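You operate a simulated robot arm through the tools that you are given. There is no shell and no other tool. Be economical: measure what you need, move in short steps, check, and stop when the job is done.

You are at the controls of a simulated robot arm. One attempt, no reset.

JOB
Measure bush 2 on the caliper: pass it if 44 mm, else rework.
Fine: run the jaw back open.

The check looks at the end state, three seconds after you hand in, the way a careful person would. Anything else that was tipped, shoved, dropped, spilled or broken makes it a failure.

ROBOT AND FRAMES
A 6-joint arm with a two-finger parallel gripper, fixed in place. Base frame: the origin is at the foot of the arm, x ahead of it, y to its left, z up; the work surface is at about z = 800. Lengths are in mm, angles in rad, forces in N, time in s.
With the tool pointing down near the work surface it reaches from about 260 to 680 mm from the base axis. Its first joint turns from -1.152 to 1.152 rad. Payload 2.9 kg.
Tool frame: the origin (TCP) lies between the finger pads and is the grasp point; the fingertips stand 30 mm ahead of it; z points along the fingers, y is the line along which they close. The gripper opens to 110 mm. The fingers are 20 mm wide and 10 mm thick; the gripper's body (48 by 112 mm) begins 55 mm behind the TCP.
Orientation is told as [roll, pitch, yaw] about the base's x, y, z axes, in that order, counted from this pose: with the fingers straight down and closing along the base's y, the tool's x points along the base's -x, its y along +y and its z along -z.

CONTROLS
- The arm moves only by the tool drive_tool. Its argument "steps" is a list of rows, each a list of 7 numbers: the finger opening in mm, from 0 to 110, then the shift along the tool's x, y, z in units of 20 mm (1.0 is 20 mm), then the turn, a rotation vector about the tool's x, y, z in units of 8 degrees (1.0 is 8 degrees). In form: [[jaw, tx, ty, tz, rx, ry, rz], ...]. A call has 1 to 20 rows; each row shifts and turns the commanded pose from where the row before left it, along the tool's axes as they then stand. A call with a number of a shift or a turn outside -1 to 1 is refused whole. A row lasts 0.2 s, in which the tool goes at most 50 mm and 0.15 rad; a call with a longer step from one row to the next is refused whole, and so is a gripper value outside its range. A pose out of reach is approached as far as the arm can. The call stops where the force on the tool passes 50 N (or 10 N more than at its start, if that is more) or the arm is blocked; 0.2 s more then pass. The fingers move at their own pace (about 108 mm/s each) and stop on an object; they squeeze with about 42 N. The grip force told is the motor's: it shows also when the fingers shut on nothing. Time passes only in rows, and 0.2 s behind the last, so rows that do not move let the fingers close. The reply holds the time, the measured pose of the TCP, the force on the tool along the base axes, the opening and the grip force, in the units named above and with some noise, with the torque about the TCP (base axes, N m) and any sound that the robot's microphone picked up, and new pictures: "pictures" is both (left out), scene, wrist or none.
- Cameras (640 x 400 px; columns grow to the right, rows downward): "scene" is fixed at [77.2, 435.5, 1375.6]; the picture's right is [-0.73, -0.68, 0.00], its down [-0.44, 0.47, -0.77] and it looks along [0.52, -0.56, -0.64] (base axes); focal length 311 px, centre (320, 200). "wrist" rides on the gripper at [72, 17, -103] in the tool frame; the picture's right is [-0.23, 0.97, 0.00], its down [-0.76, -0.18, -0.62] and it looks along [-0.61, -0.14, 0.78] (tool axes); focal length 222 px, centre (320, 200). There is no depth. A picture from a camera that has moved, and an enlarged one, comes with that camera's place and axes in the base frame and with its lens.
- zoom(camera, box): a new picture of the part [left, top, right, bottom] of that camera's present view, enlarged. No time passes.
- finish_job(): hands the job in; it is judged then, once.

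Go step by step. Nothing tells you positions but the pictures and the camera data: compare them with the known pose of the tool, close in by small moves and look again before you grip or let go. The budget is 120 turns and 200 pictures, counting those below and the enlarged ones. Unless the task says otherwise, let go and move clear before handing in, and close with one line.

The tools are called after "Request:" by a JSON object that holds its "method" and its "body". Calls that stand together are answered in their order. drive_tool: Moves the arm, as the interface text tells. Its arguments: {"type":"object","properties":{"steps":{"type":"array","items":{"type":"array","items":{"type":"number"}}},"pictures":{"type":"string","enum":["both","scene","wrist","none"]}},"required":["steps"]} The other tools are called the same way: zoom (camera, box) takes an enlarged picture of a part of a camera's view; finish_job () hands the job in.

At the start:

```text
time_s: 0.0
ee_pos: [420.0, 85.9, 1062.7]
orientation: [0.0, 0.001, 0.0]
contact_force: [-0.1, -0.3, 0.0]
torque: [-0.01, 0.01, 0.0]
opening: 110.0
gripper_force: 0.1
```

scene: 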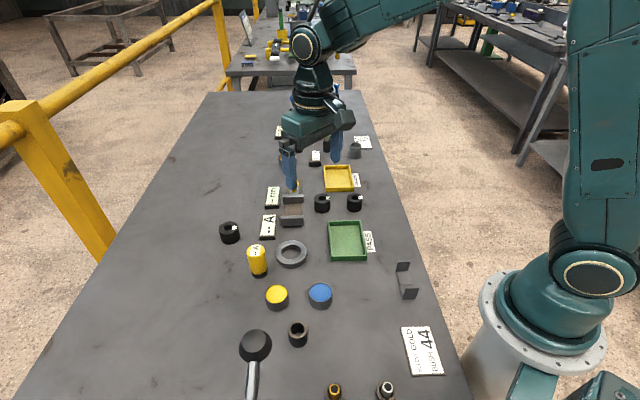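
wrist: 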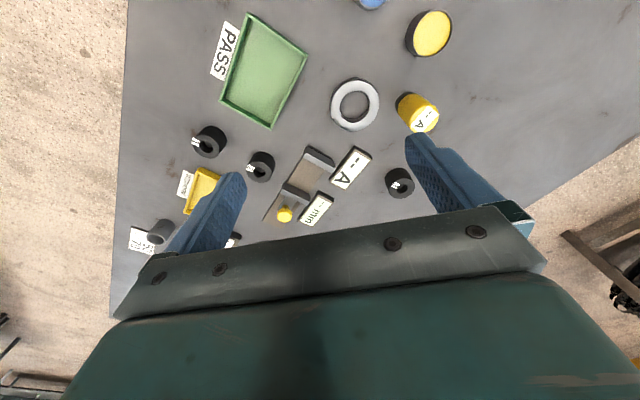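

I see a bench with black bushes, a caliper gauge with a sliding jaw, a green PASS tray and a yellow tray that is probably REWORK. I'll zoom in to read the labels.

Request:
{"method": "zoom", "body": {"camera": "scene", "box": [210, 120, 390, 280]}}

Request:
{"method": "zoom", "body": {"camera": "wrist", "box": [120, 100, 440, 280]}}

Request:
{"method": "zoom", "body": {"camera": "scene", "box": [230, 240, 470, 400]}}

```text
2.50 times, centred on (300, 200) of scene
camera zoom: at [77.2, 435.5, 1375.6], right [-0.73, -0.68, 0.0], down [-0.44, 0.47, -0.77], along [0.52, -0.56, -0.64], focal length 777 px, centre (370, 200)
```

zoom: 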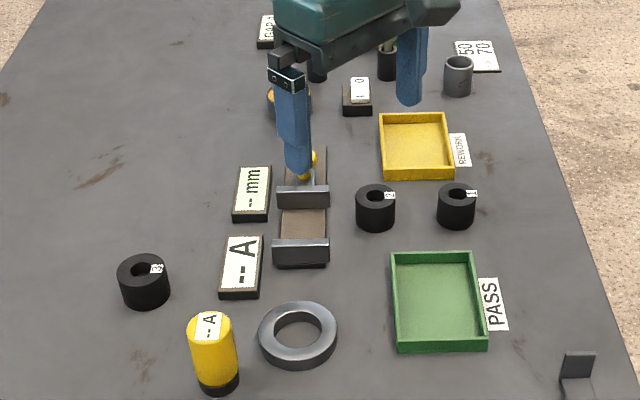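

```text
2.00 times, centred on (280, 190) of wrist
camera zoom: at [346.1, 101.9, 1166.1], right [0.23, 0.97, 0.0], down [0.76, -0.18, 0.62], along [0.61, -0.14, -0.78], focal length 444 px, centre (400, 220)
```

zoom: 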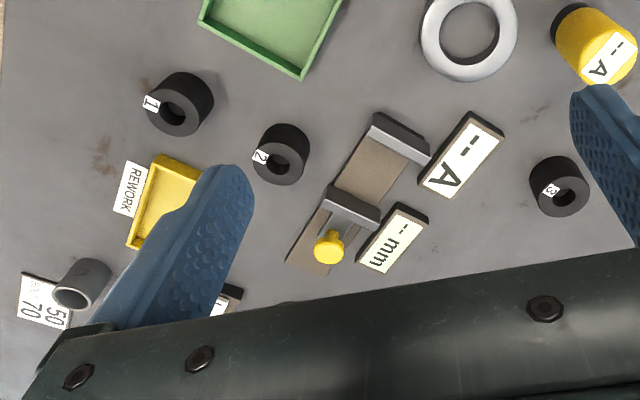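

```text
2.50 times, centred on (350, 320) of scene
camera zoom: at [77.2, 435.5, 1375.6], right [-0.73, -0.68, 0.0], down [-0.44, 0.47, -0.77], along [0.52, -0.56, -0.64], focal length 777 px, centre (245, -100)
```

zoom: 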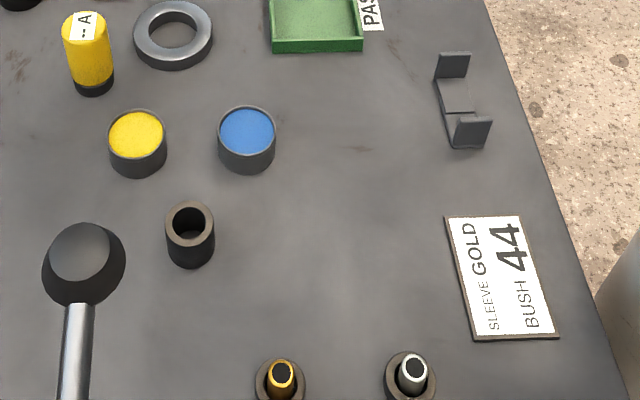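

Bush 2 stands at about (520,-46). The caliper axis runs about -45° in the plane, with the fixed jaw near (524,62) and the sliding jaw near (583,0). I'll go above bush 2, turn the fingers to -45° yaw, and look again.

Request:
{"method": "drive_tool", "body": {"steps": [[110, -0.714, -0.943, 0.5, 0, 0, 0], [110, -0.714, -0.943, 0.5, 0, 0, 0], [110, -0.714, -0.943, 0.5, 0, 0, 0], [110, -0.714, -0.943, 0.5, 0, 0, 0], [110, -0.714, -0.943, 0.5, 0, 0, 0], [110, -0.714, -0.943, 0.5, 0, 0, 0], [110, -0.714, -0.943, 0.5, 0, 0, 0], [110, 0, 0, 0, 0, 0, 0.9375], [110, 0, 0, 0, 0, 0, 0.9375], [110, 0, 0, 0, 0, 0, 0.9375], [110, 0, 0, 0, 0, 0, 0.9375], [110, 0, 0, 0, 0, 0, 0.9375], [110, 0, 0, 0, 0, 0, 0.9375], [110, 0, 0, 0, 0, 0, 0]]}}

```text
time_s: 3.0
ee_pos: [518.8, -47.0, 991.4]
orientation: [-0.001, -0.001, -0.788]
contact_force: [-0.5, 0.1, -0.6]
torque: [-0.01, 0.0, -0.01]
opening: 110.0
gripper_force: 0.0
camera wrist: at [479.7, 15.9, 1095.8], right [0.85, 0.53, 0.0], down [0.41, -0.67, 0.62], along [0.33, -0.53, -0.78], focal length 222 px, centre (320, 200)
```

scene: 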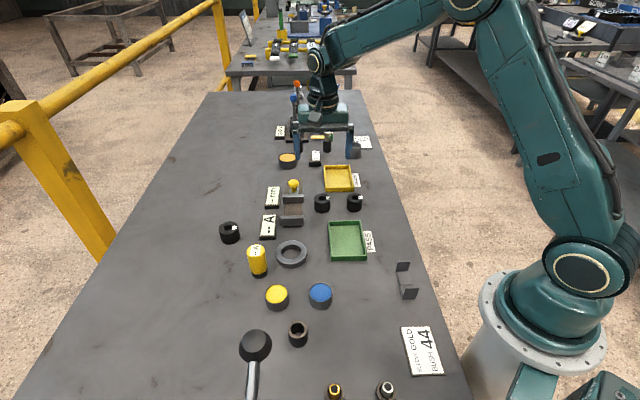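
wrist: 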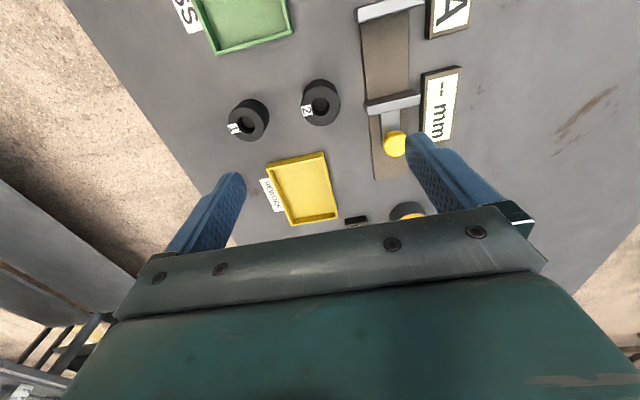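

Bush 2 lies straight below the tool. I'll zoom to get exact positions for it and the caliper.

Request:
{"method": "zoom", "body": {"camera": "wrist", "box": [220, 0, 480, 162]}}

Request:
{"method": "zoom", "body": {"camera": "scene", "box": [250, 160, 370, 235]}}

```text
2.46 times, centred on (350, 81) of wrist
camera zoom: at [479.7, 15.9, 1095.8], right [0.85, 0.53, 0.0], down [0.41, -0.67, 0.62], along [0.33, -0.53, -0.78], focal length 547 px, centre (246, 493)
```

zoom: 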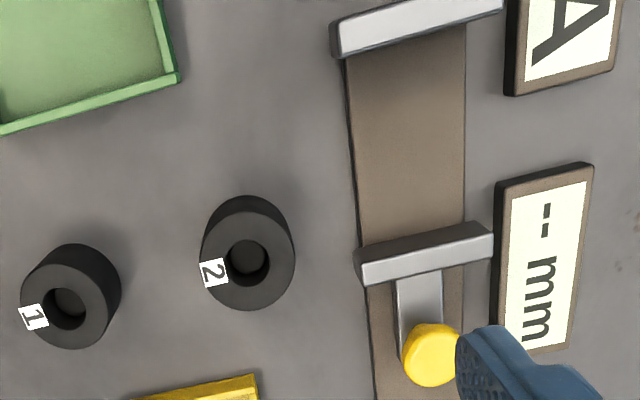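

```text
5.33 times, centred on (310, 198) of scene
camera zoom: at [77.2, 435.5, 1375.6], right [-0.73, -0.68, 0.0], down [-0.44, 0.47, -0.77], along [0.52, -0.56, -0.64], focal length 1657 px, centre (373, 213)
```

zoom: 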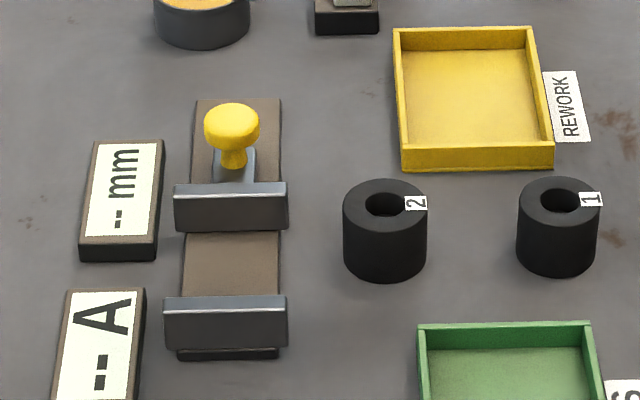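

Bush 2 is at (518.5,-46), about 35 mm tall with its top near z=835. I'll descend with a 70 mm opening and grip its upper half.

Request:
{"method": "drive_tool", "body": {"steps": [[70, 0, 0, 0.5, 0, 0, 0], [70, 0, 0, 0.8, 0, 0, 0], [70, 0, 0, 0.8, 0, 0, 0], [70, 0, 0, 0.8, 0, 0, 0], [70, 0, 0, 0.8, 0, 0, 0], [70, 0, 0, 0.8, 0, 0, 0], [70, 0, 0, 0.8, 0, 0, 0], [70, 0, 0, 0.5, 0, 0, 0], [70, 0, 0, 0, 0, 0, 0]]}}

```text
time_s: 5.0
ee_pos: [519.1, -46.8, 875.2]
orientation: [0.0, -0.001, -0.783]
contact_force: [0.2, -0.6, -1.2]
torque: [0.01, -0.01, -0.01]
opening: 70.0
gripper_force: 0.0
camera wrist: at [479.3, 15.9, 979.7], right [0.85, 0.53, 0.0], down [0.41, -0.66, 0.62], along [0.33, -0.53, -0.78], focal length 222 px, centre (320, 200)
```

scene: 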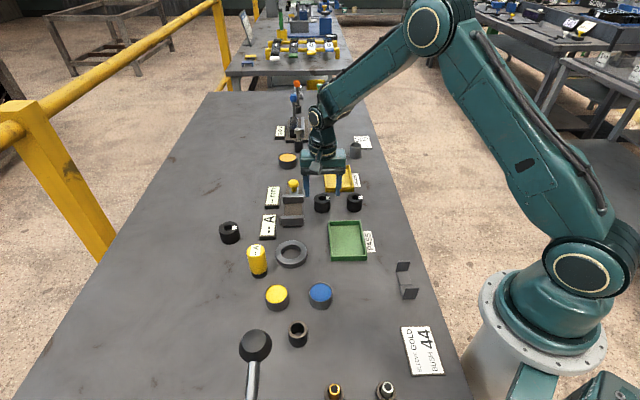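
wrist: 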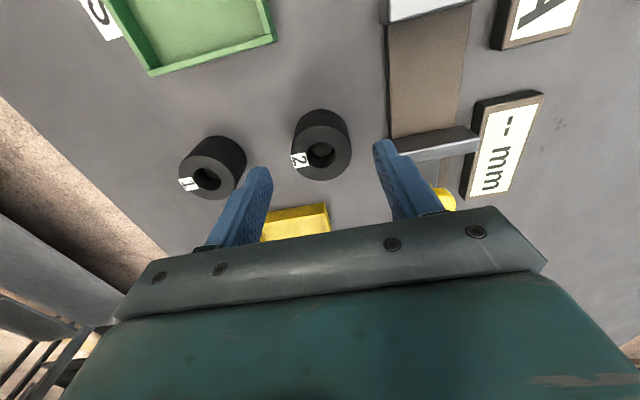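

Bush 2 is centred between the fingers. I'll narrow the opening to 58 to clear the caliper jaw, descend and grip.

Request:
{"method": "drive_tool", "body": {"steps": [[58, 0, 0, 0, 0, 0, 0], [58, 0, 0, 0.7, 0, 0, 0], [58, 0, 0, 0.7, 0, 0, 0], [58, 0, 0, 0, 0, 0, 0], [30, 0, 0, 0, 0, 0, 0], [30, 0, 0, 0, 0, 0, 0], [30, 0, 0, 0, 0, 0, 0]]}}

```text
time_s: 6.6
ee_pos: [519.7, -47.0, 849.1]
orientation: [-0.001, 0.001, -0.785]
contact_force: [0.1, -0.6, 0.1]
torque: [0.0, 0.04, 0.01]
opening: 42.5
gripper_force: 42.3
camera wrist: at [479.1, 15.8, 951.9], right [0.85, 0.53, 0.0], down [0.41, -0.66, 0.62], along [0.33, -0.53, -0.78], focal length 222 px, centre (320, 200)
```

scene: 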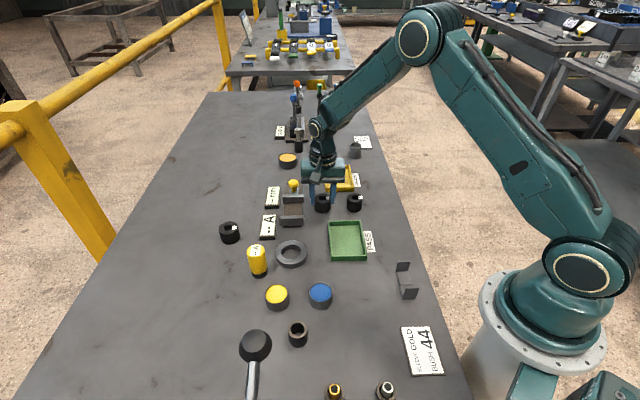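
wrist: 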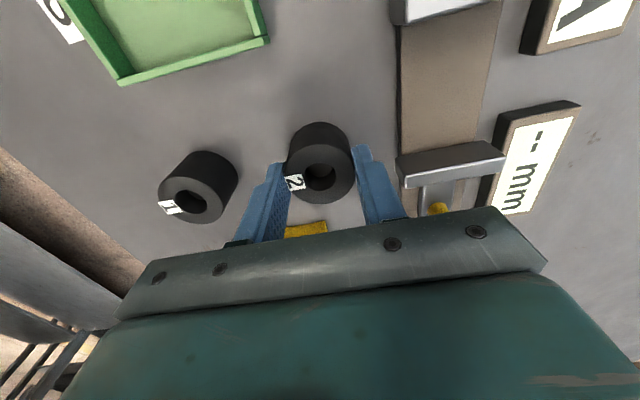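

Bush 2 is gripped and the fingers read about 42.5 mm. I'll lift it and carry it above the caliper gap, to about (551,37.5).

Request:
{"method": "drive_tool", "body": {"steps": [[30, 0, 0, -0.75, 0, 0, 0], [30, 0, 0, -0.75, 0, 0, 0], [30, 0, 0, -0.75, 0, 0, 0], [30, 0, 0, -0.75, 0, 0, 0], [30, 0.378, 0.817, 0, 0, 0, 0], [30, 0.378, 0.817, 0, 0, 0, 0], [30, 0.378, 0.817, 0, 0, 0, 0], [30, 0.378, 0.817, 0, 0, 0, 0], [30, 0.378, 0.817, 0, 0, 0, 0], [30, 0, 0, 0, 0, 0, 0]]}}

Request:
{"method": "zoom", "body": {"camera": "scene", "box": [250, 150, 370, 225]}}

Request:
{"method": "zoom", "body": {"camera": "wrist", "box": [200, 40, 440, 190]}}

```text
time_s: 8.8
ee_pos: [551.1, 38.7, 908.4]
orientation: [-0.001, 0.0, -0.785]
contact_force: [-0.3, 0.1, -0.1]
torque: [0.01, -0.01, -0.02]
opening: 42.0
gripper_force: 42.0
camera wrist: at [510.2, 100.8, 1012.3], right [0.85, 0.53, 0.0], down [0.41, -0.66, 0.62], along [0.33, -0.53, -0.78], focal length 222 px, centre (320, 200)
```

scene: 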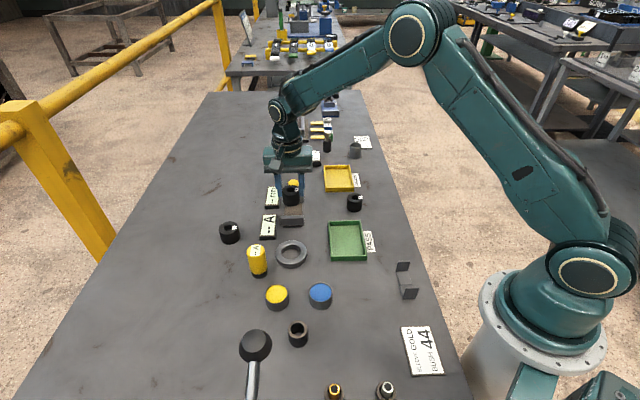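
wrist: 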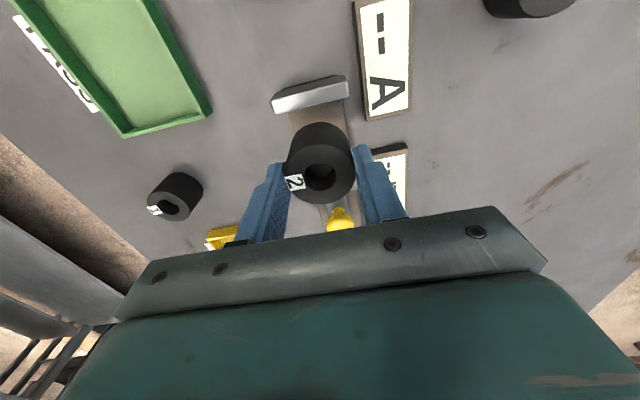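

```text
5.33 times, centred on (310, 188) of scene
camera zoom: at [77.2, 435.5, 1375.6], right [-0.73, -0.68, 0.0], down [-0.44, 0.47, -0.77], along [0.52, -0.56, -0.64], focal length 1657 px, centre (373, 267)
```

zoom: 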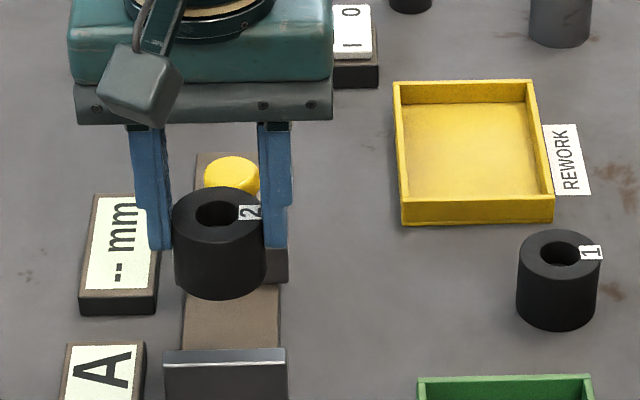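

```text
2.67 times, centred on (320, 115) of wrist
camera zoom: at [510.2, 100.8, 1012.3], right [0.85, 0.53, 0.0], down [0.41, -0.66, 0.62], along [0.33, -0.53, -0.78], focal length 592 px, centre (320, 427)
```

zoom: 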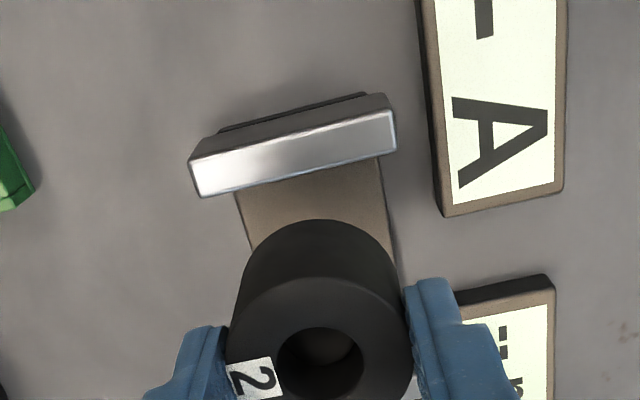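

The bush is over the bed centreline, about 4 mm from the fixed jaw. I'll shift 2 mm away from it and lower most of the way.

Request:
{"method": "drive_tool", "body": {"steps": [[30, -0.1, 0, 0.5, 0, 0, 0], [30, 0, 0, 0.5, 0, 0, 0], [30, 0, 0, 0.5, 0, 0, 0], [30, 0, 0, 0.4, 0, 0, 0], [30, 0, 0, 0.3, 0, 0, 0], [30, 0, 0, 0, 0, 0, 0]]}}

Request:
{"method": "zoom", "body": {"camera": "scene", "box": [250, 170, 346, 230]}}

Request:
{"method": "zoom", "body": {"camera": "wrist", "box": [200, 40, 440, 190]}}

```text
time_s: 10.2
ee_pos: [550.7, 36.7, 863.9]
orientation: [0.0, -0.001, -0.786]
contact_force: [0.1, -0.1, -1.1]
torque: [-0.01, 0.04, -0.01]
opening: 42.4
gripper_force: 42.0
camera wrist: at [511.8, 98.9, 968.2], right [0.85, 0.53, 0.0], down [0.41, -0.66, 0.62], along [0.33, -0.53, -0.78], focal length 222 px, centre (320, 200)
```

scene: 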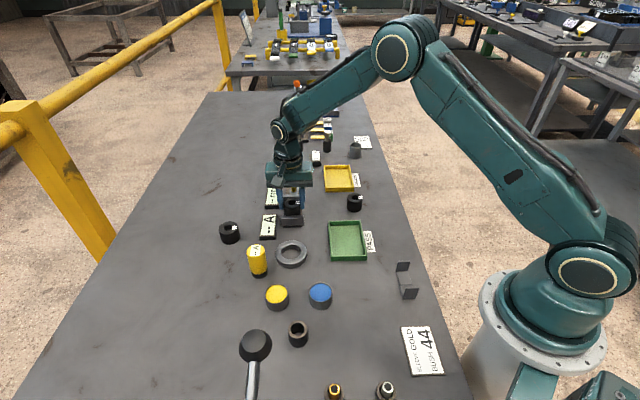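
wrist: 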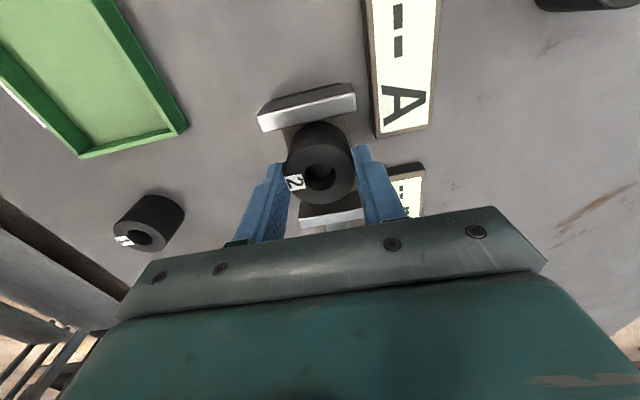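

```text
6.67 times, centred on (298, 200) of scene
camera zoom: at [77.2, 435.5, 1375.6], right [-0.73, -0.68, 0.0], down [-0.44, 0.47, -0.77], along [0.52, -0.56, -0.64], focal length 2071 px, centre (467, 200)
```

zoom: 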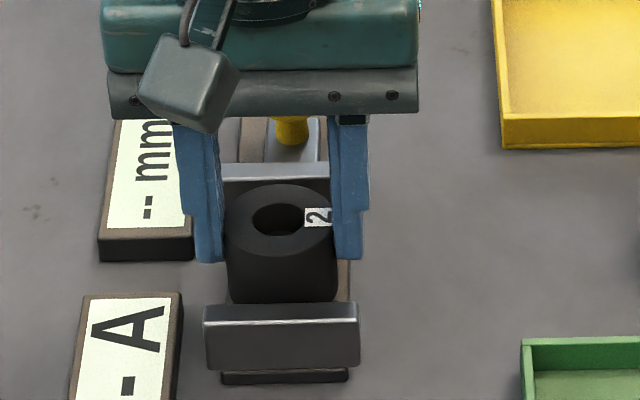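

```text
2.67 times, centred on (320, 115) of wrist
camera zoom: at [511.8, 98.9, 968.2], right [0.85, 0.53, 0.0], down [0.41, -0.66, 0.62], along [0.33, -0.53, -0.78], focal length 592 px, centre (320, 427)
```

zoom: 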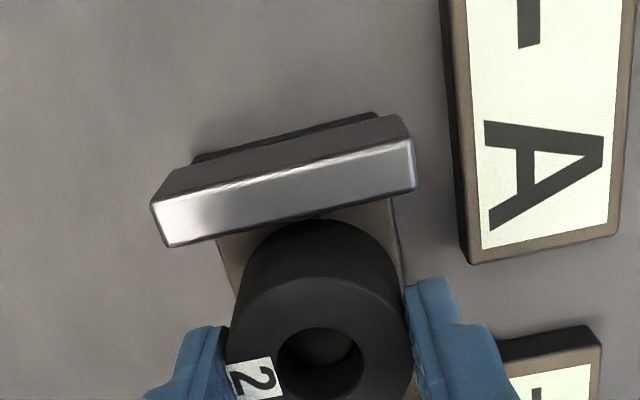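

The bush hangs inside the gap, just above the bed. I'll lower it in small steps and watch the force.

Request:
{"method": "drive_tool", "body": {"steps": [[30, 0, 0, 0.1, 0, 0, 0], [30, 0, 0, 0.1, 0, 0, 0], [30, 0, 0, 0, 0, 0, 0]], "pictures": "none"}}

Request:
{"method": "drive_tool", "body": {"steps": [[30, 0, 0, 0.1, 0, 0, 0], [30, 0, 0, 0, 0, 0, 0]], "pictures": "none"}}

Request:
{"method": "drive_tool", "body": {"steps": [[30, 0, 0, 0.1, 0, 0, 0], [30, 0, 0, 0, 0, 0, 0]], "pictures": "scene"}}

```text
time_s: 11.0
ee_pos: [552.9, 35.2, 861.2]
orientation: [0.0, 0.001, -0.786]
contact_force: [-0.1, 0.3, -0.9]
torque: [-0.01, -0.01, 0.01]
opening: 42.3
gripper_force: 41.9
```

```text
time_s: 11.6
ee_pos: [550.2, 35.6, 858.4]
orientation: [0.0, 0.0, -0.786]
contact_force: [0.3, -0.3, -0.9]
torque: [0.03, 0.01, 0.01]
opening: 41.9
gripper_force: 41.3
```

```text
time_s: 12.2
ee_pos: [551.2, 35.7, 856.7]
orientation: [0.001, 0.002, -0.784]
contact_force: [0.0, 0.8, -0.3]
torque: [-0.05, 0.01, -0.01]
opening: 42.3
gripper_force: 42.2
```

scene: 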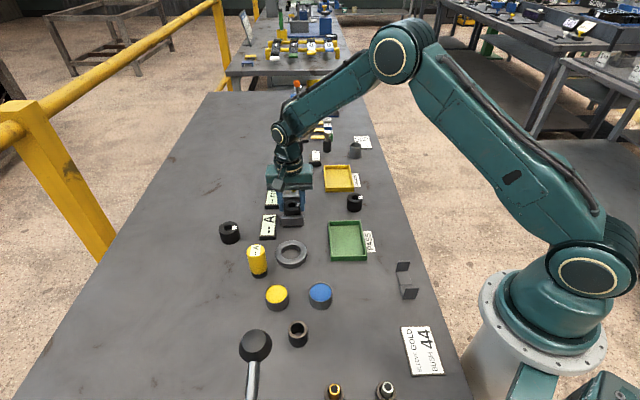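

No contact yet. I'll keep lowering in 1 mm steps.

Request:
{"method": "drive_tool", "body": {"steps": [[30, 0, 0, 0.05, 0, 0, 0], [30, 0, 0, 0, 0, 0, 0]], "pictures": "none"}}

Request:
{"method": "drive_tool", "body": {"steps": [[30, 0, 0, 0.05, 0, 0, 0], [30, 0, 0, 0, 0, 0, 0]], "pictures": "none"}}

Request:
{"method": "zoom", "body": {"camera": "scene", "box": [250, 170, 346, 230]}}

```text
time_s: 12.8
ee_pos: [550.7, 36.4, 856.2]
orientation: [0.0, 0.0, -0.785]
contact_force: [-0.2, 0.1, 0.5]
torque: [0.02, 0.06, 0.0]
opening: 42.1
gripper_force: 42.1
```

```text
time_s: 13.4
ee_pos: [552.6, 36.4, 856.2]
orientation: [-0.001, 0.001, -0.786]
contact_force: [-6.6, -1.4, 17.7]
torque: [-0.04, 0.44, -0.02]
opening: 42.4
gripper_force: 41.6
```

```text
6.67 times, centred on (298, 200) of scene
camera zoom: at [76.7, 435.4, 1375.7], right [-0.73, -0.68, 0.0], down [-0.44, 0.47, -0.77], along [0.52, -0.56, -0.64], focal length 2071 px, centre (467, 200)
```

zoom: 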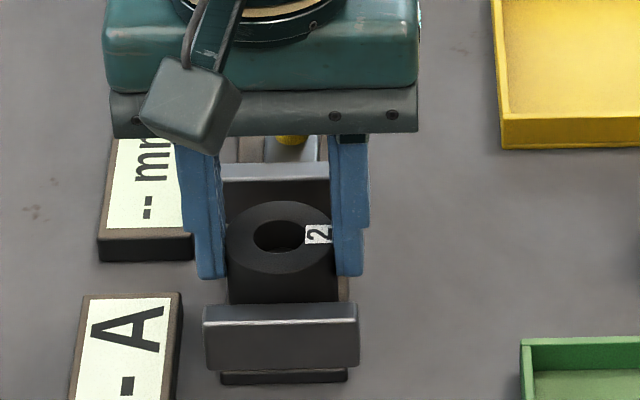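

The bush sits on the bed with 18 N of contact. I'll ease off, open slightly and lift clear.

Request:
{"method": "drive_tool", "body": {"steps": [[30, 0, 0, -0.04, 0, 0, 0], [48, 0, 0, 0, 0, 0, 0], [54, 0, 0, 0, 0, 0, 0], [54, 0, 0, -0.3, 0, 0, 0], [54, 0, 0, -0.7, 0, 0, 0], [54, 0, 0, -0.9, 0, 0, 0], [54, 0, 0, -0.9, 0, 0, 0], [54, 0, 0, -0.9, 0, 0, 0], [54, 0, 0, 0, 0, 0, 0]]}}

Request:
{"method": "zoom", "body": {"camera": "scene", "box": [250, 160, 346, 220]}}

Request:
{"method": "zoom", "body": {"camera": "wrist", "box": [220, 40, 460, 190]}}

```text
time_s: 15.4
ee_pos: [551.3, 36.5, 929.4]
orientation: [0.0, 0.0, -0.785]
contact_force: [0.2, 0.6, -0.3]
torque: [0.02, 0.01, 0.02]
opening: 54.0
gripper_force: 0.1
camera wrist: at [511.8, 98.7, 1032.4], right [0.85, 0.53, 0.0], down [0.41, -0.66, 0.62], along [0.33, -0.53, -0.78], focal length 222 px, centre (320, 200)
```

scene: 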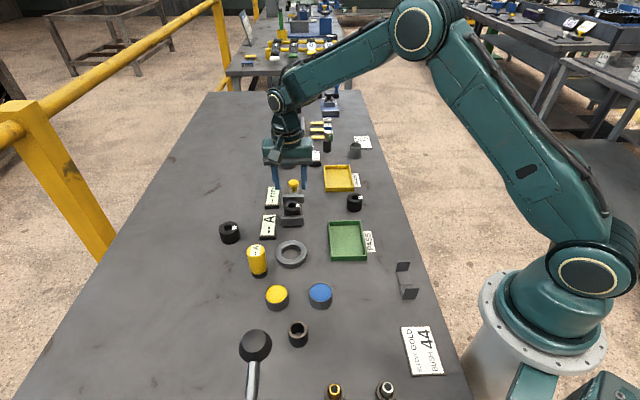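
wrist: 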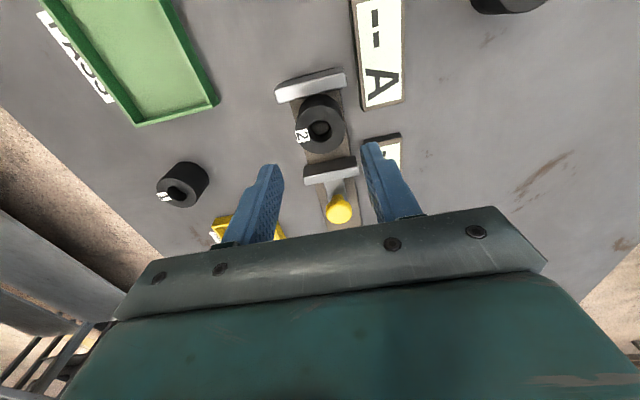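

```text
6.67 times, centred on (298, 190) of scene
camera zoom: at [77.2, 435.5, 1375.6], right [-0.73, -0.68, 0.0], down [-0.44, 0.47, -0.77], along [0.52, -0.56, -0.64], focal length 2071 px, centre (467, 267)
```

zoom: 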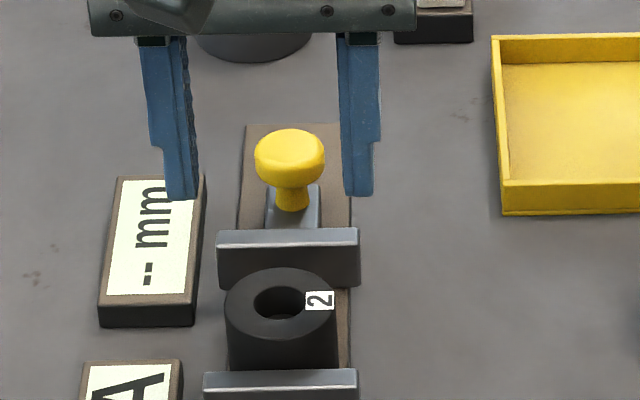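

```text
2.67 times, centred on (340, 115) of wrist
camera zoom: at [511.8, 98.7, 1032.4], right [0.85, 0.53, 0.0], down [0.41, -0.66, 0.62], along [0.33, -0.53, -0.78], focal length 592 px, centre (267, 427)
```

zoom: 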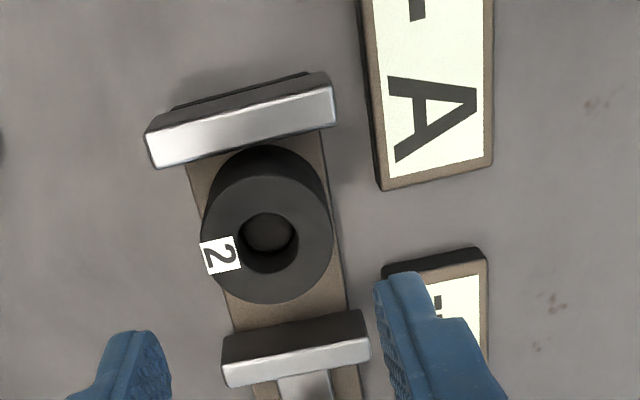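

The bush is placed cleanly between the jaws. The knob is near (611,-26), with its cap at about z 842–855, so I'll move above it.

Request:
{"method": "drive_tool", "body": {"steps": [[60, -0.864, -0.02, 0, 0, 0, 0], [60, -0.864, -0.02, 0, 0, 0, 0], [60, -0.864, -0.02, 0, 0, 0, 0], [60, -0.864, -0.02, 0, 0, 0, 0], [60, -0.864, -0.02, 0, 0, 0, 0], [60, 0, 0, 0.5, 0, 0, 0], [60, 0, 0, 0.5, 0, 0, 0], [60, 0, 0, 0, 0, 0, 0]]}}

Request:
{"method": "zoom", "body": {"camera": "wrist", "box": [220, 40, 460, 190]}}

Request:
{"method": "zoom", "body": {"camera": "scene", "box": [250, 160, 346, 220]}}

```text
time_s: 17.2
ee_pos: [612.2, -26.1, 908.5]
orientation: [0.0, 0.0, -0.785]
contact_force: [0.1, 0.9, -0.6]
torque: [0.01, 0.0, -0.05]
opening: 60.0
gripper_force: 0.2
camera wrist: at [571.5, 36.2, 1012.1], right [0.85, 0.53, 0.0], down [0.41, -0.66, 0.62], along [0.33, -0.53, -0.78], focal length 222 px, centre (320, 200)
```

scene: 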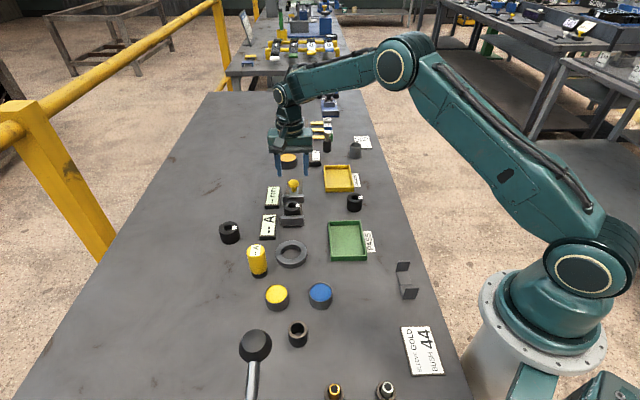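
wrist: 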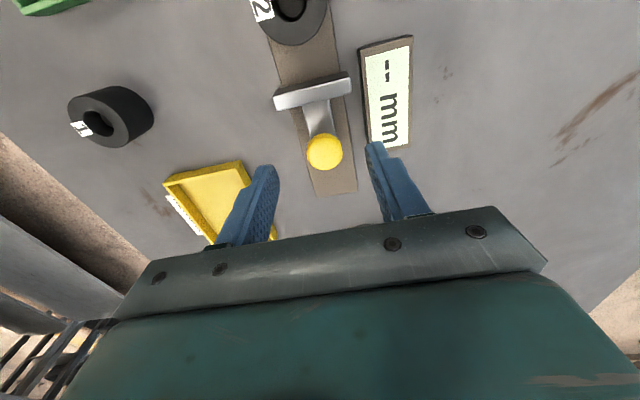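

```text
2.67 times, centred on (340, 115) of wrist
camera zoom: at [571.5, 36.2, 1012.1], right [0.85, 0.53, 0.0], down [0.41, -0.66, 0.62], along [0.33, -0.53, -0.78], focal length 592 px, centre (267, 427)
```

zoom: 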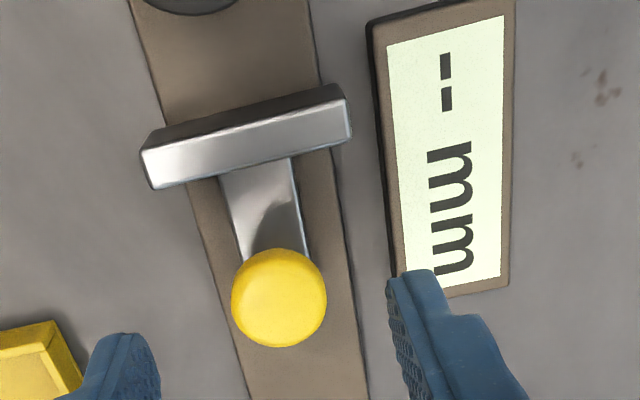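

```text
6.67 times, centred on (298, 190) of scene
camera zoom: at [77.2, 435.5, 1375.6], right [-0.73, -0.68, 0.0], down [-0.44, 0.47, -0.77], along [0.52, -0.56, -0.64], focal length 2071 px, centre (467, 267)
```

zoom: 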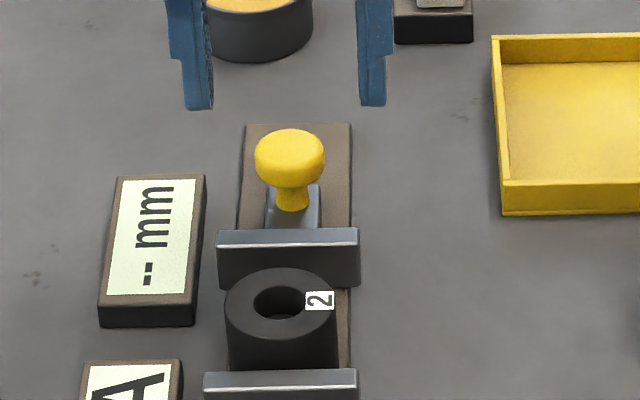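

The knob is at about (615,-29), with its cap top near z=852. I'll descend and grip the cap.

Request:
{"method": "drive_tool", "body": {"steps": [[60, -0.2, 0, 0.5, 0, 0, 0], [60, 0, 0, 0.6, 0, 0, 0], [60, 0, 0, 0.6, 0, 0, 0], [60, 0, 0, 0.45, 0, 0, 0], [60, 0, 0, 0, 0, 0, 0], [10, 0, 0, 0, 0, 0, 0], [10, 0, 0, 0, 0, 0, 0], [10, 0, 0, 0, 0, 0, 0]]}}

Request:
{"method": "zoom", "body": {"camera": "scene", "box": [250, 160, 346, 220]}}

```text
time_s: 19.0
ee_pos: [614.7, -28.3, 866.4]
orientation: [0.002, -0.002, -0.782]
contact_force: [11.2, 12.5, -7.8]
torque: [-0.04, -0.78, 0.11]
opening: 29.3
gripper_force: 44.9
camera wrist: at [574.1, 34.6, 969.5], right [0.85, 0.53, 0.0], down [0.41, -0.66, 0.62], along [0.33, -0.53, -0.78], focal length 222 px, centre (320, 200)
```

scene: 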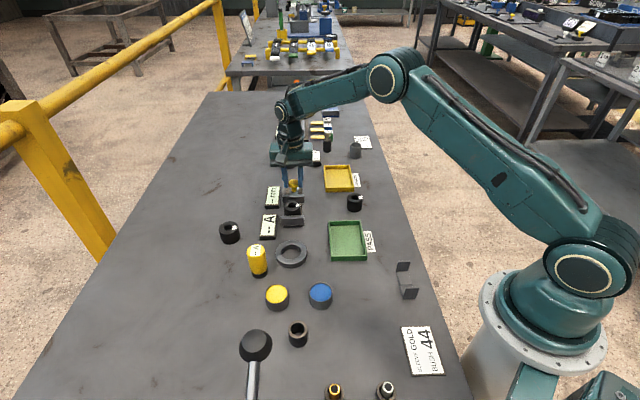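
wrist: 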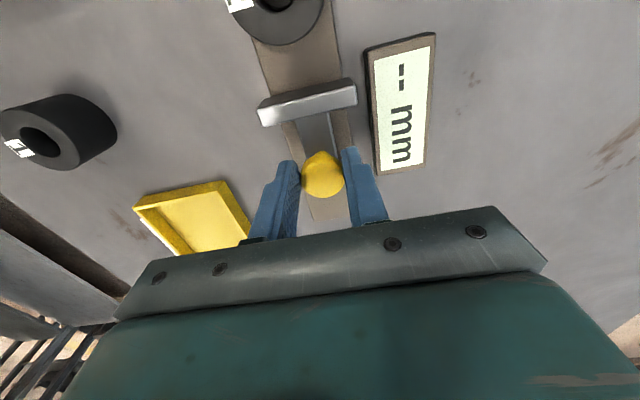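

```text
6.67 times, centred on (298, 190) of scene
camera zoom: at [77.6, 435.8, 1375.5], right [-0.73, -0.68, 0.0], down [-0.44, 0.47, -0.77], along [0.52, -0.56, -0.64], focal length 2071 px, centre (467, 267)
```

zoom: 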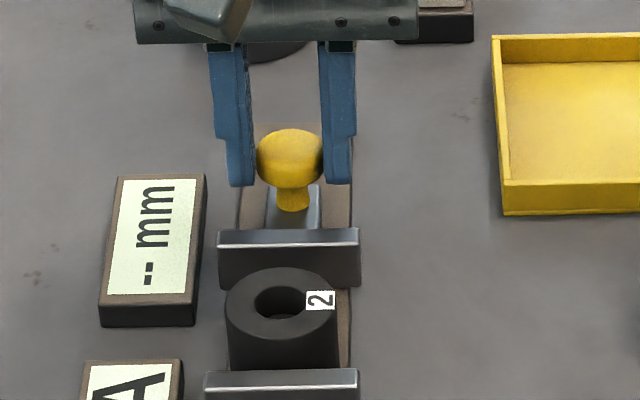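

The knob is gripped with a slight sideways load, so I'll correct that. Then I'll slide the jaw about 24 mm toward the bush.

Request:
{"method": "drive_tool", "body": {"steps": [[10, 0, 0.06, 0, 0, 0, 0], [10, 0.2, 0, 0, 0, 0, 0], [10, 0.25, 0, 0, 0, 0, 0], [10, 0.25, 0, 0, 0, 0, 0], [10, 0.25, 0, 0, 0, 0, 0], [10, 0.25, 0, 0, 0, 0, 0], [10, 0, 0, 0, 0, 0, 0]]}}

Request:
{"method": "zoom", "body": {"camera": "scene", "box": [250, 165, 346, 225]}}

```text
time_s: 20.6
ee_pos: [597.1, -11.5, 865.7]
orientation: [-0.001, 0.0, -0.785]
contact_force: [6.4, 5.9, -6.9]
torque: [0.09, -0.22, -0.01]
opening: 29.1
gripper_force: 44.7
camera wrist: at [558.1, 51.6, 969.6], right [0.85, 0.53, 0.0], down [0.41, -0.66, 0.62], along [0.33, -0.53, -0.78], focal length 222 px, centre (320, 200)
```

scene: 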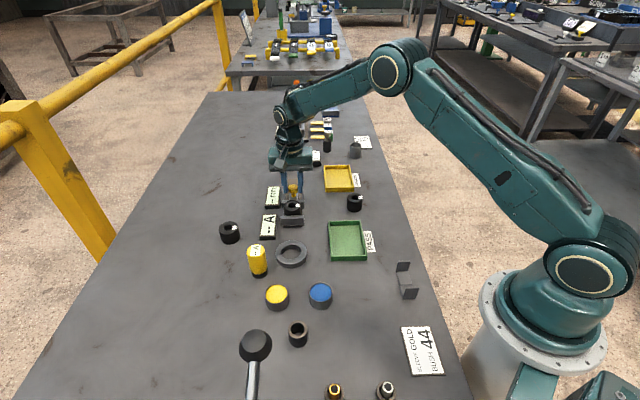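
wrist: 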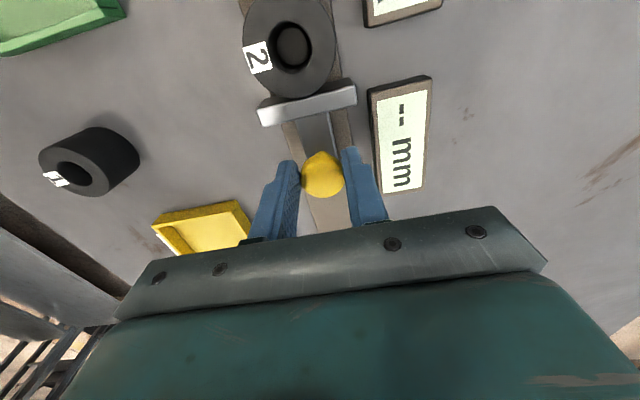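

```text
6.67 times, centred on (298, 195) of scene
camera zoom: at [77.4, 435.6, 1375.6], right [-0.73, -0.68, 0.0], down [-0.44, 0.47, -0.77], along [0.52, -0.56, -0.64], focal length 2071 px, centre (467, 233)
```

zoom: 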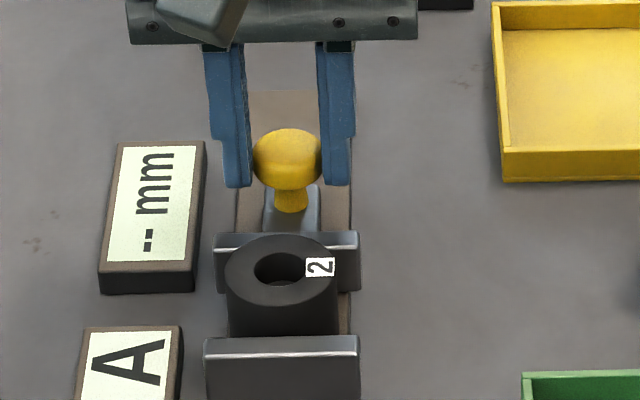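

The jaw slides with little resistance and is now close to the bush. I'll go on in smaller steps.

Request:
{"method": "drive_tool", "body": {"steps": [[10, 0.1, 0.04, 0, 0, 0, 0], [10, 0.1, 0, 0, 0, 0, 0], [10, 0.1, 0, 0, 0, 0, 0], [10, 0, 0, 0, 0, 0, 0]], "pictures": "none"}}

Request:
{"method": "zoom", "body": {"camera": "scene", "box": [250, 165, 346, 225]}}

```text
time_s: 21.6
ee_pos: [593.3, -7.0, 866.2]
orientation: [-0.001, 0.002, -0.785]
contact_force: [-1.0, -3.1, -4.6]
torque: [-0.43, -0.28, -0.1]
opening: 29.4
gripper_force: 45.4
```

```text
6.67 times, centred on (298, 195) of scene
camera zoom: at [77.2, 435.4, 1375.6], right [-0.73, -0.68, 0.0], down [-0.44, 0.47, -0.77], along [0.52, -0.56, -0.64], focal length 2071 px, centre (467, 233)
```

zoom: 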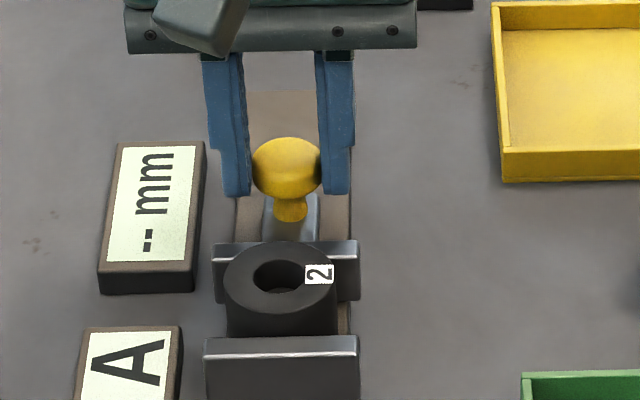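

Request:
{"method": "drive_tool", "body": {"steps": [[10, 0.1, 0, 0, 0, 0, 0], [10, 0.1, 0, 0, 0, 0, 0], [10, 0, 0, 0, 0, 0, 0]], "pictures": "none"}}

Request:
{"method": "zoom", "body": {"camera": "scene", "box": [250, 165, 346, 225]}}

Request:
{"method": "drive_tool", "body": {"steps": [[10, 0.1, 0, 0, 0, 0, 0], [10, 0.1, 0, 0, 0, 0, 0], [10, 0, 0, 0, 0, 0, 0]], "pictures": "none"}}

Request:
{"method": "zoom", "body": {"camera": "scene", "box": [250, 165, 346, 225]}}

```text
time_s: 22.4
ee_pos: [592.5, -6.2, 865.4]
orientation: [0.001, -0.002, -0.791]
contact_force: [13.3, -17.1, -12.2]
torque: [-0.5, -0.51, 0.03]
opening: 29.1
gripper_force: 45.0
```

```text
6.67 times, centred on (298, 195) of scene
camera zoom: at [77.7, 435.1, 1375.7], right [-0.73, -0.68, 0.0], down [-0.44, 0.47, -0.77], along [0.52, -0.56, -0.64], focal length 2071 px, centre (467, 233)
```

zoom: 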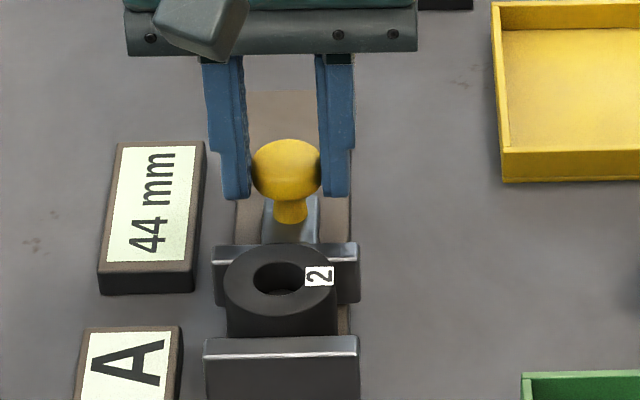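

```text
time_s: 23.2
ee_pos: [587.8, -1.4, 867.5]
orientation: [-0.003, 0.001, -0.787]
contact_force: [1.3, -17.9, 5.3]
torque: [-0.39, 0.24, -0.08]
opening: 28.2
gripper_force: 44.4
```

```text
6.67 times, centred on (298, 195) of scene
camera zoom: at [77.1, 435.1, 1375.8], right [-0.73, -0.68, 0.0], down [-0.44, 0.47, -0.77], along [0.52, -0.56, -0.64], focal length 2071 px, centre (467, 233)
```

zoom: 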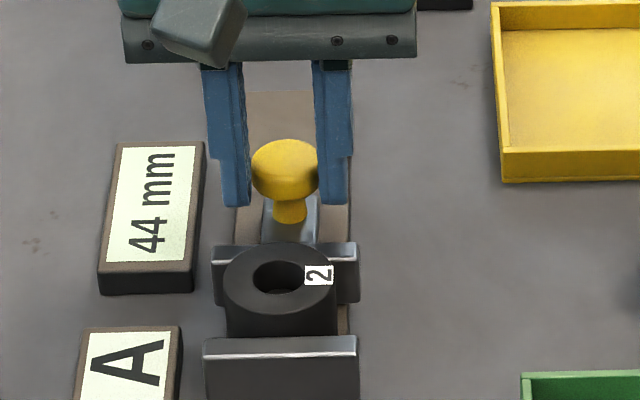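

The caliper reads 44 mm. I'll check on the wrist view that the bush really is seated against both jaws.

Request:
{"method": "zoom", "body": {"camera": "wrist", "box": [200, 0, 440, 150]}}

Request:
{"method": "zoom", "body": {"camera": "scene", "box": [275, 192, 315, 217]}}

```text
2.67 times, centred on (320, 75) of wrist
camera zoom: at [548.5, 61.5, 970.8], right [0.85, 0.53, 0.0], down [0.41, -0.66, 0.62], along [0.33, -0.53, -0.78], focal length 592 px, centre (320, 533)
```

zoom: 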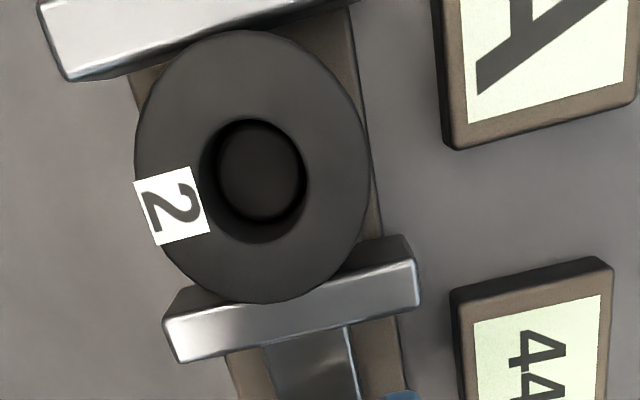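

```text
16.00 times, centred on (295, 204) of scene
camera zoom: at [77.1, 435.1, 1375.8], right [-0.73, -0.68, 0.0], down [-0.44, 0.47, -0.77], along [0.52, -0.56, -0.64], focal length 4971 px, centre (720, 128)
```

zoom: 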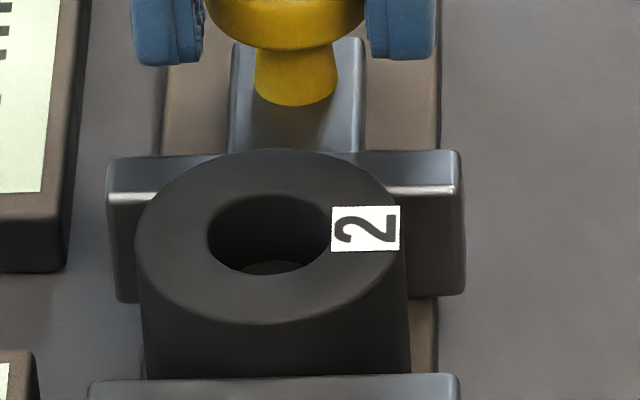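

The bush is seated against both jaws, and its size in both pictures also works out at about 44 mm, so it passes. I'll re-centre the grip on the knob and run the jaw back open.

Request:
{"method": "drive_tool", "body": {"steps": [[50, 0, 0, 0, 0, 0, 0], [50, 0, 0, 0, 0, 0, 0], [50, -0.3, 0, 0, 0, 0, 0], [50, 0, 0, 0, 0, 0, 0], [10, 0, 0, 0, 0, 0, 0], [10, 0, 0, 0, 0, 0, 0], [10, 0, 0, 0, 0, 0, 0]], "pictures": "wrist"}}

Request:
{"method": "zoom", "body": {"camera": "scene", "box": [250, 165, 346, 225]}}

```text
time_s: 24.8
ee_pos: [592.7, -4.7, 865.7]
orientation: [-0.002, 0.001, -0.785]
contact_force: [-4.2, -3.8, 0.4]
torque: [0.09, 0.35, -0.03]
opening: 29.2
gripper_force: 45.1
camera wrist: at [552.4, 57.4, 969.6], right [0.85, 0.53, 0.0], down [0.41, -0.66, 0.62], along [0.33, -0.53, -0.78], focal length 222 px, centre (320, 200)
```

wrist: 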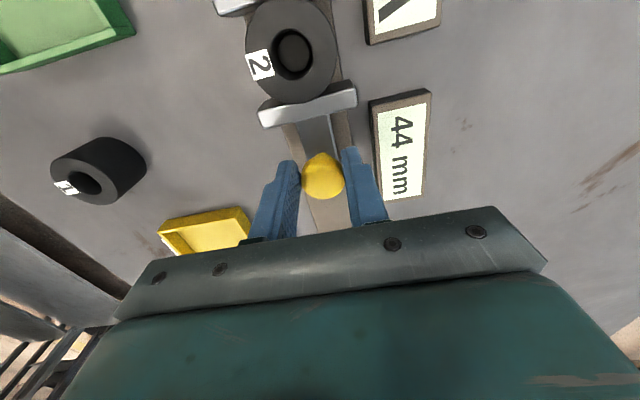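

```text
6.67 times, centred on (298, 195) of scene
camera zoom: at [77.1, 435.4, 1375.7], right [-0.73, -0.68, 0.0], down [-0.44, 0.47, -0.77], along [0.52, -0.56, -0.64], focal length 2071 px, centre (467, 233)
```

zoom: 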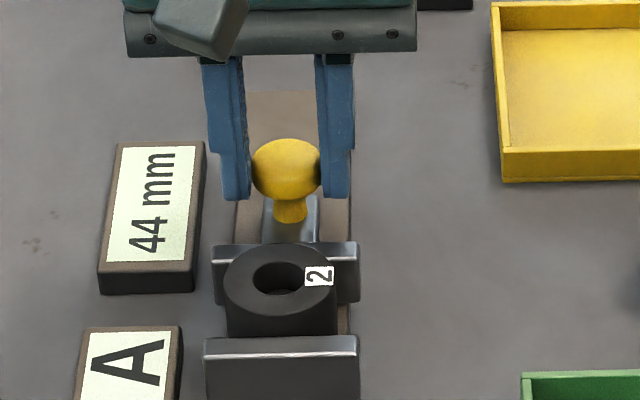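

Even with the jaw free the display still reads 44 mm, so the reading is stable. Now I'll pull the jaw back open.

Request:
{"method": "drive_tool", "body": {"steps": [[10, -0.1, 0, 0, 0, 0, 0], [10, -0.25, 0, 0, 0, 0, 0], [10, -0.25, 0, 0, 0, 0, 0], [10, -0.25, 0, 0, 0, 0, 0], [10, -0.25, 0, 0, 0, 0, 0], [10, -0.25, 0, 0, 0, 0, 0], [10, -0.15, 0, 0, 0, 0, 0], [10, 0, 0, 0, 0, 0, 0]]}}

Request:
{"method": "zoom", "body": {"camera": "scene", "box": [250, 160, 346, 220]}}

```text
time_s: 26.6
ee_pos: [613.6, -27.4, 865.7]
orientation: [0.001, 0.0, -0.787]
contact_force: [-8.8, -9.1, -5.4]
torque: [-0.24, 0.32, -0.1]
opening: 29.2
gripper_force: 45.3
camera wrist: at [574.0, 35.8, 969.6], right [0.85, 0.53, 0.0], down [0.41, -0.66, 0.62], along [0.33, -0.53, -0.78], focal length 222 px, centre (320, 200)
```

scene: 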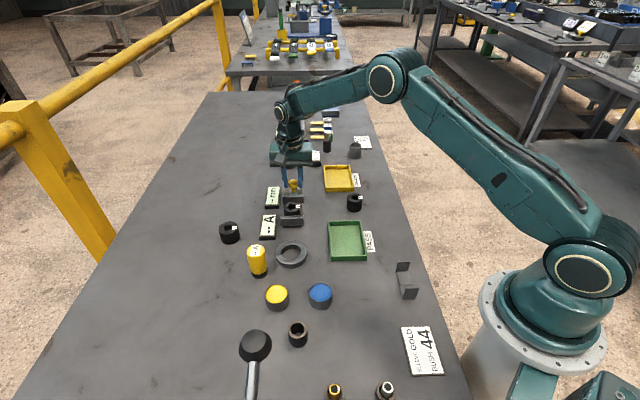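
wrist: 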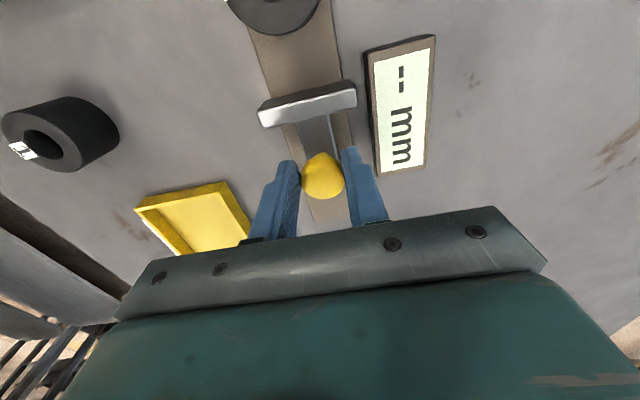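

```text
6.67 times, centred on (298, 190) of scene
camera zoom: at [77.1, 435.3, 1375.7], right [-0.73, -0.68, 0.0], down [-0.44, 0.47, -0.77], along [0.52, -0.56, -0.64], focal length 2071 px, centre (467, 267)
```

zoom: 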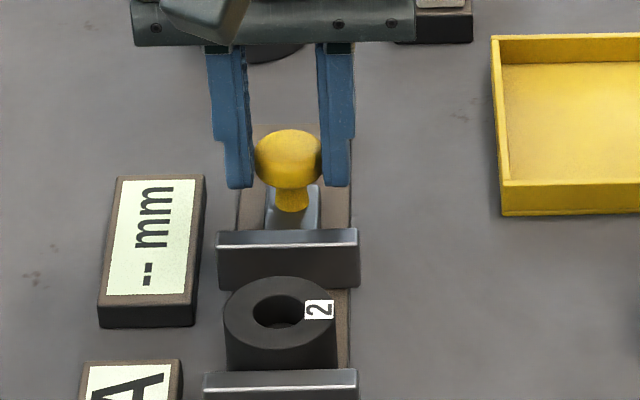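

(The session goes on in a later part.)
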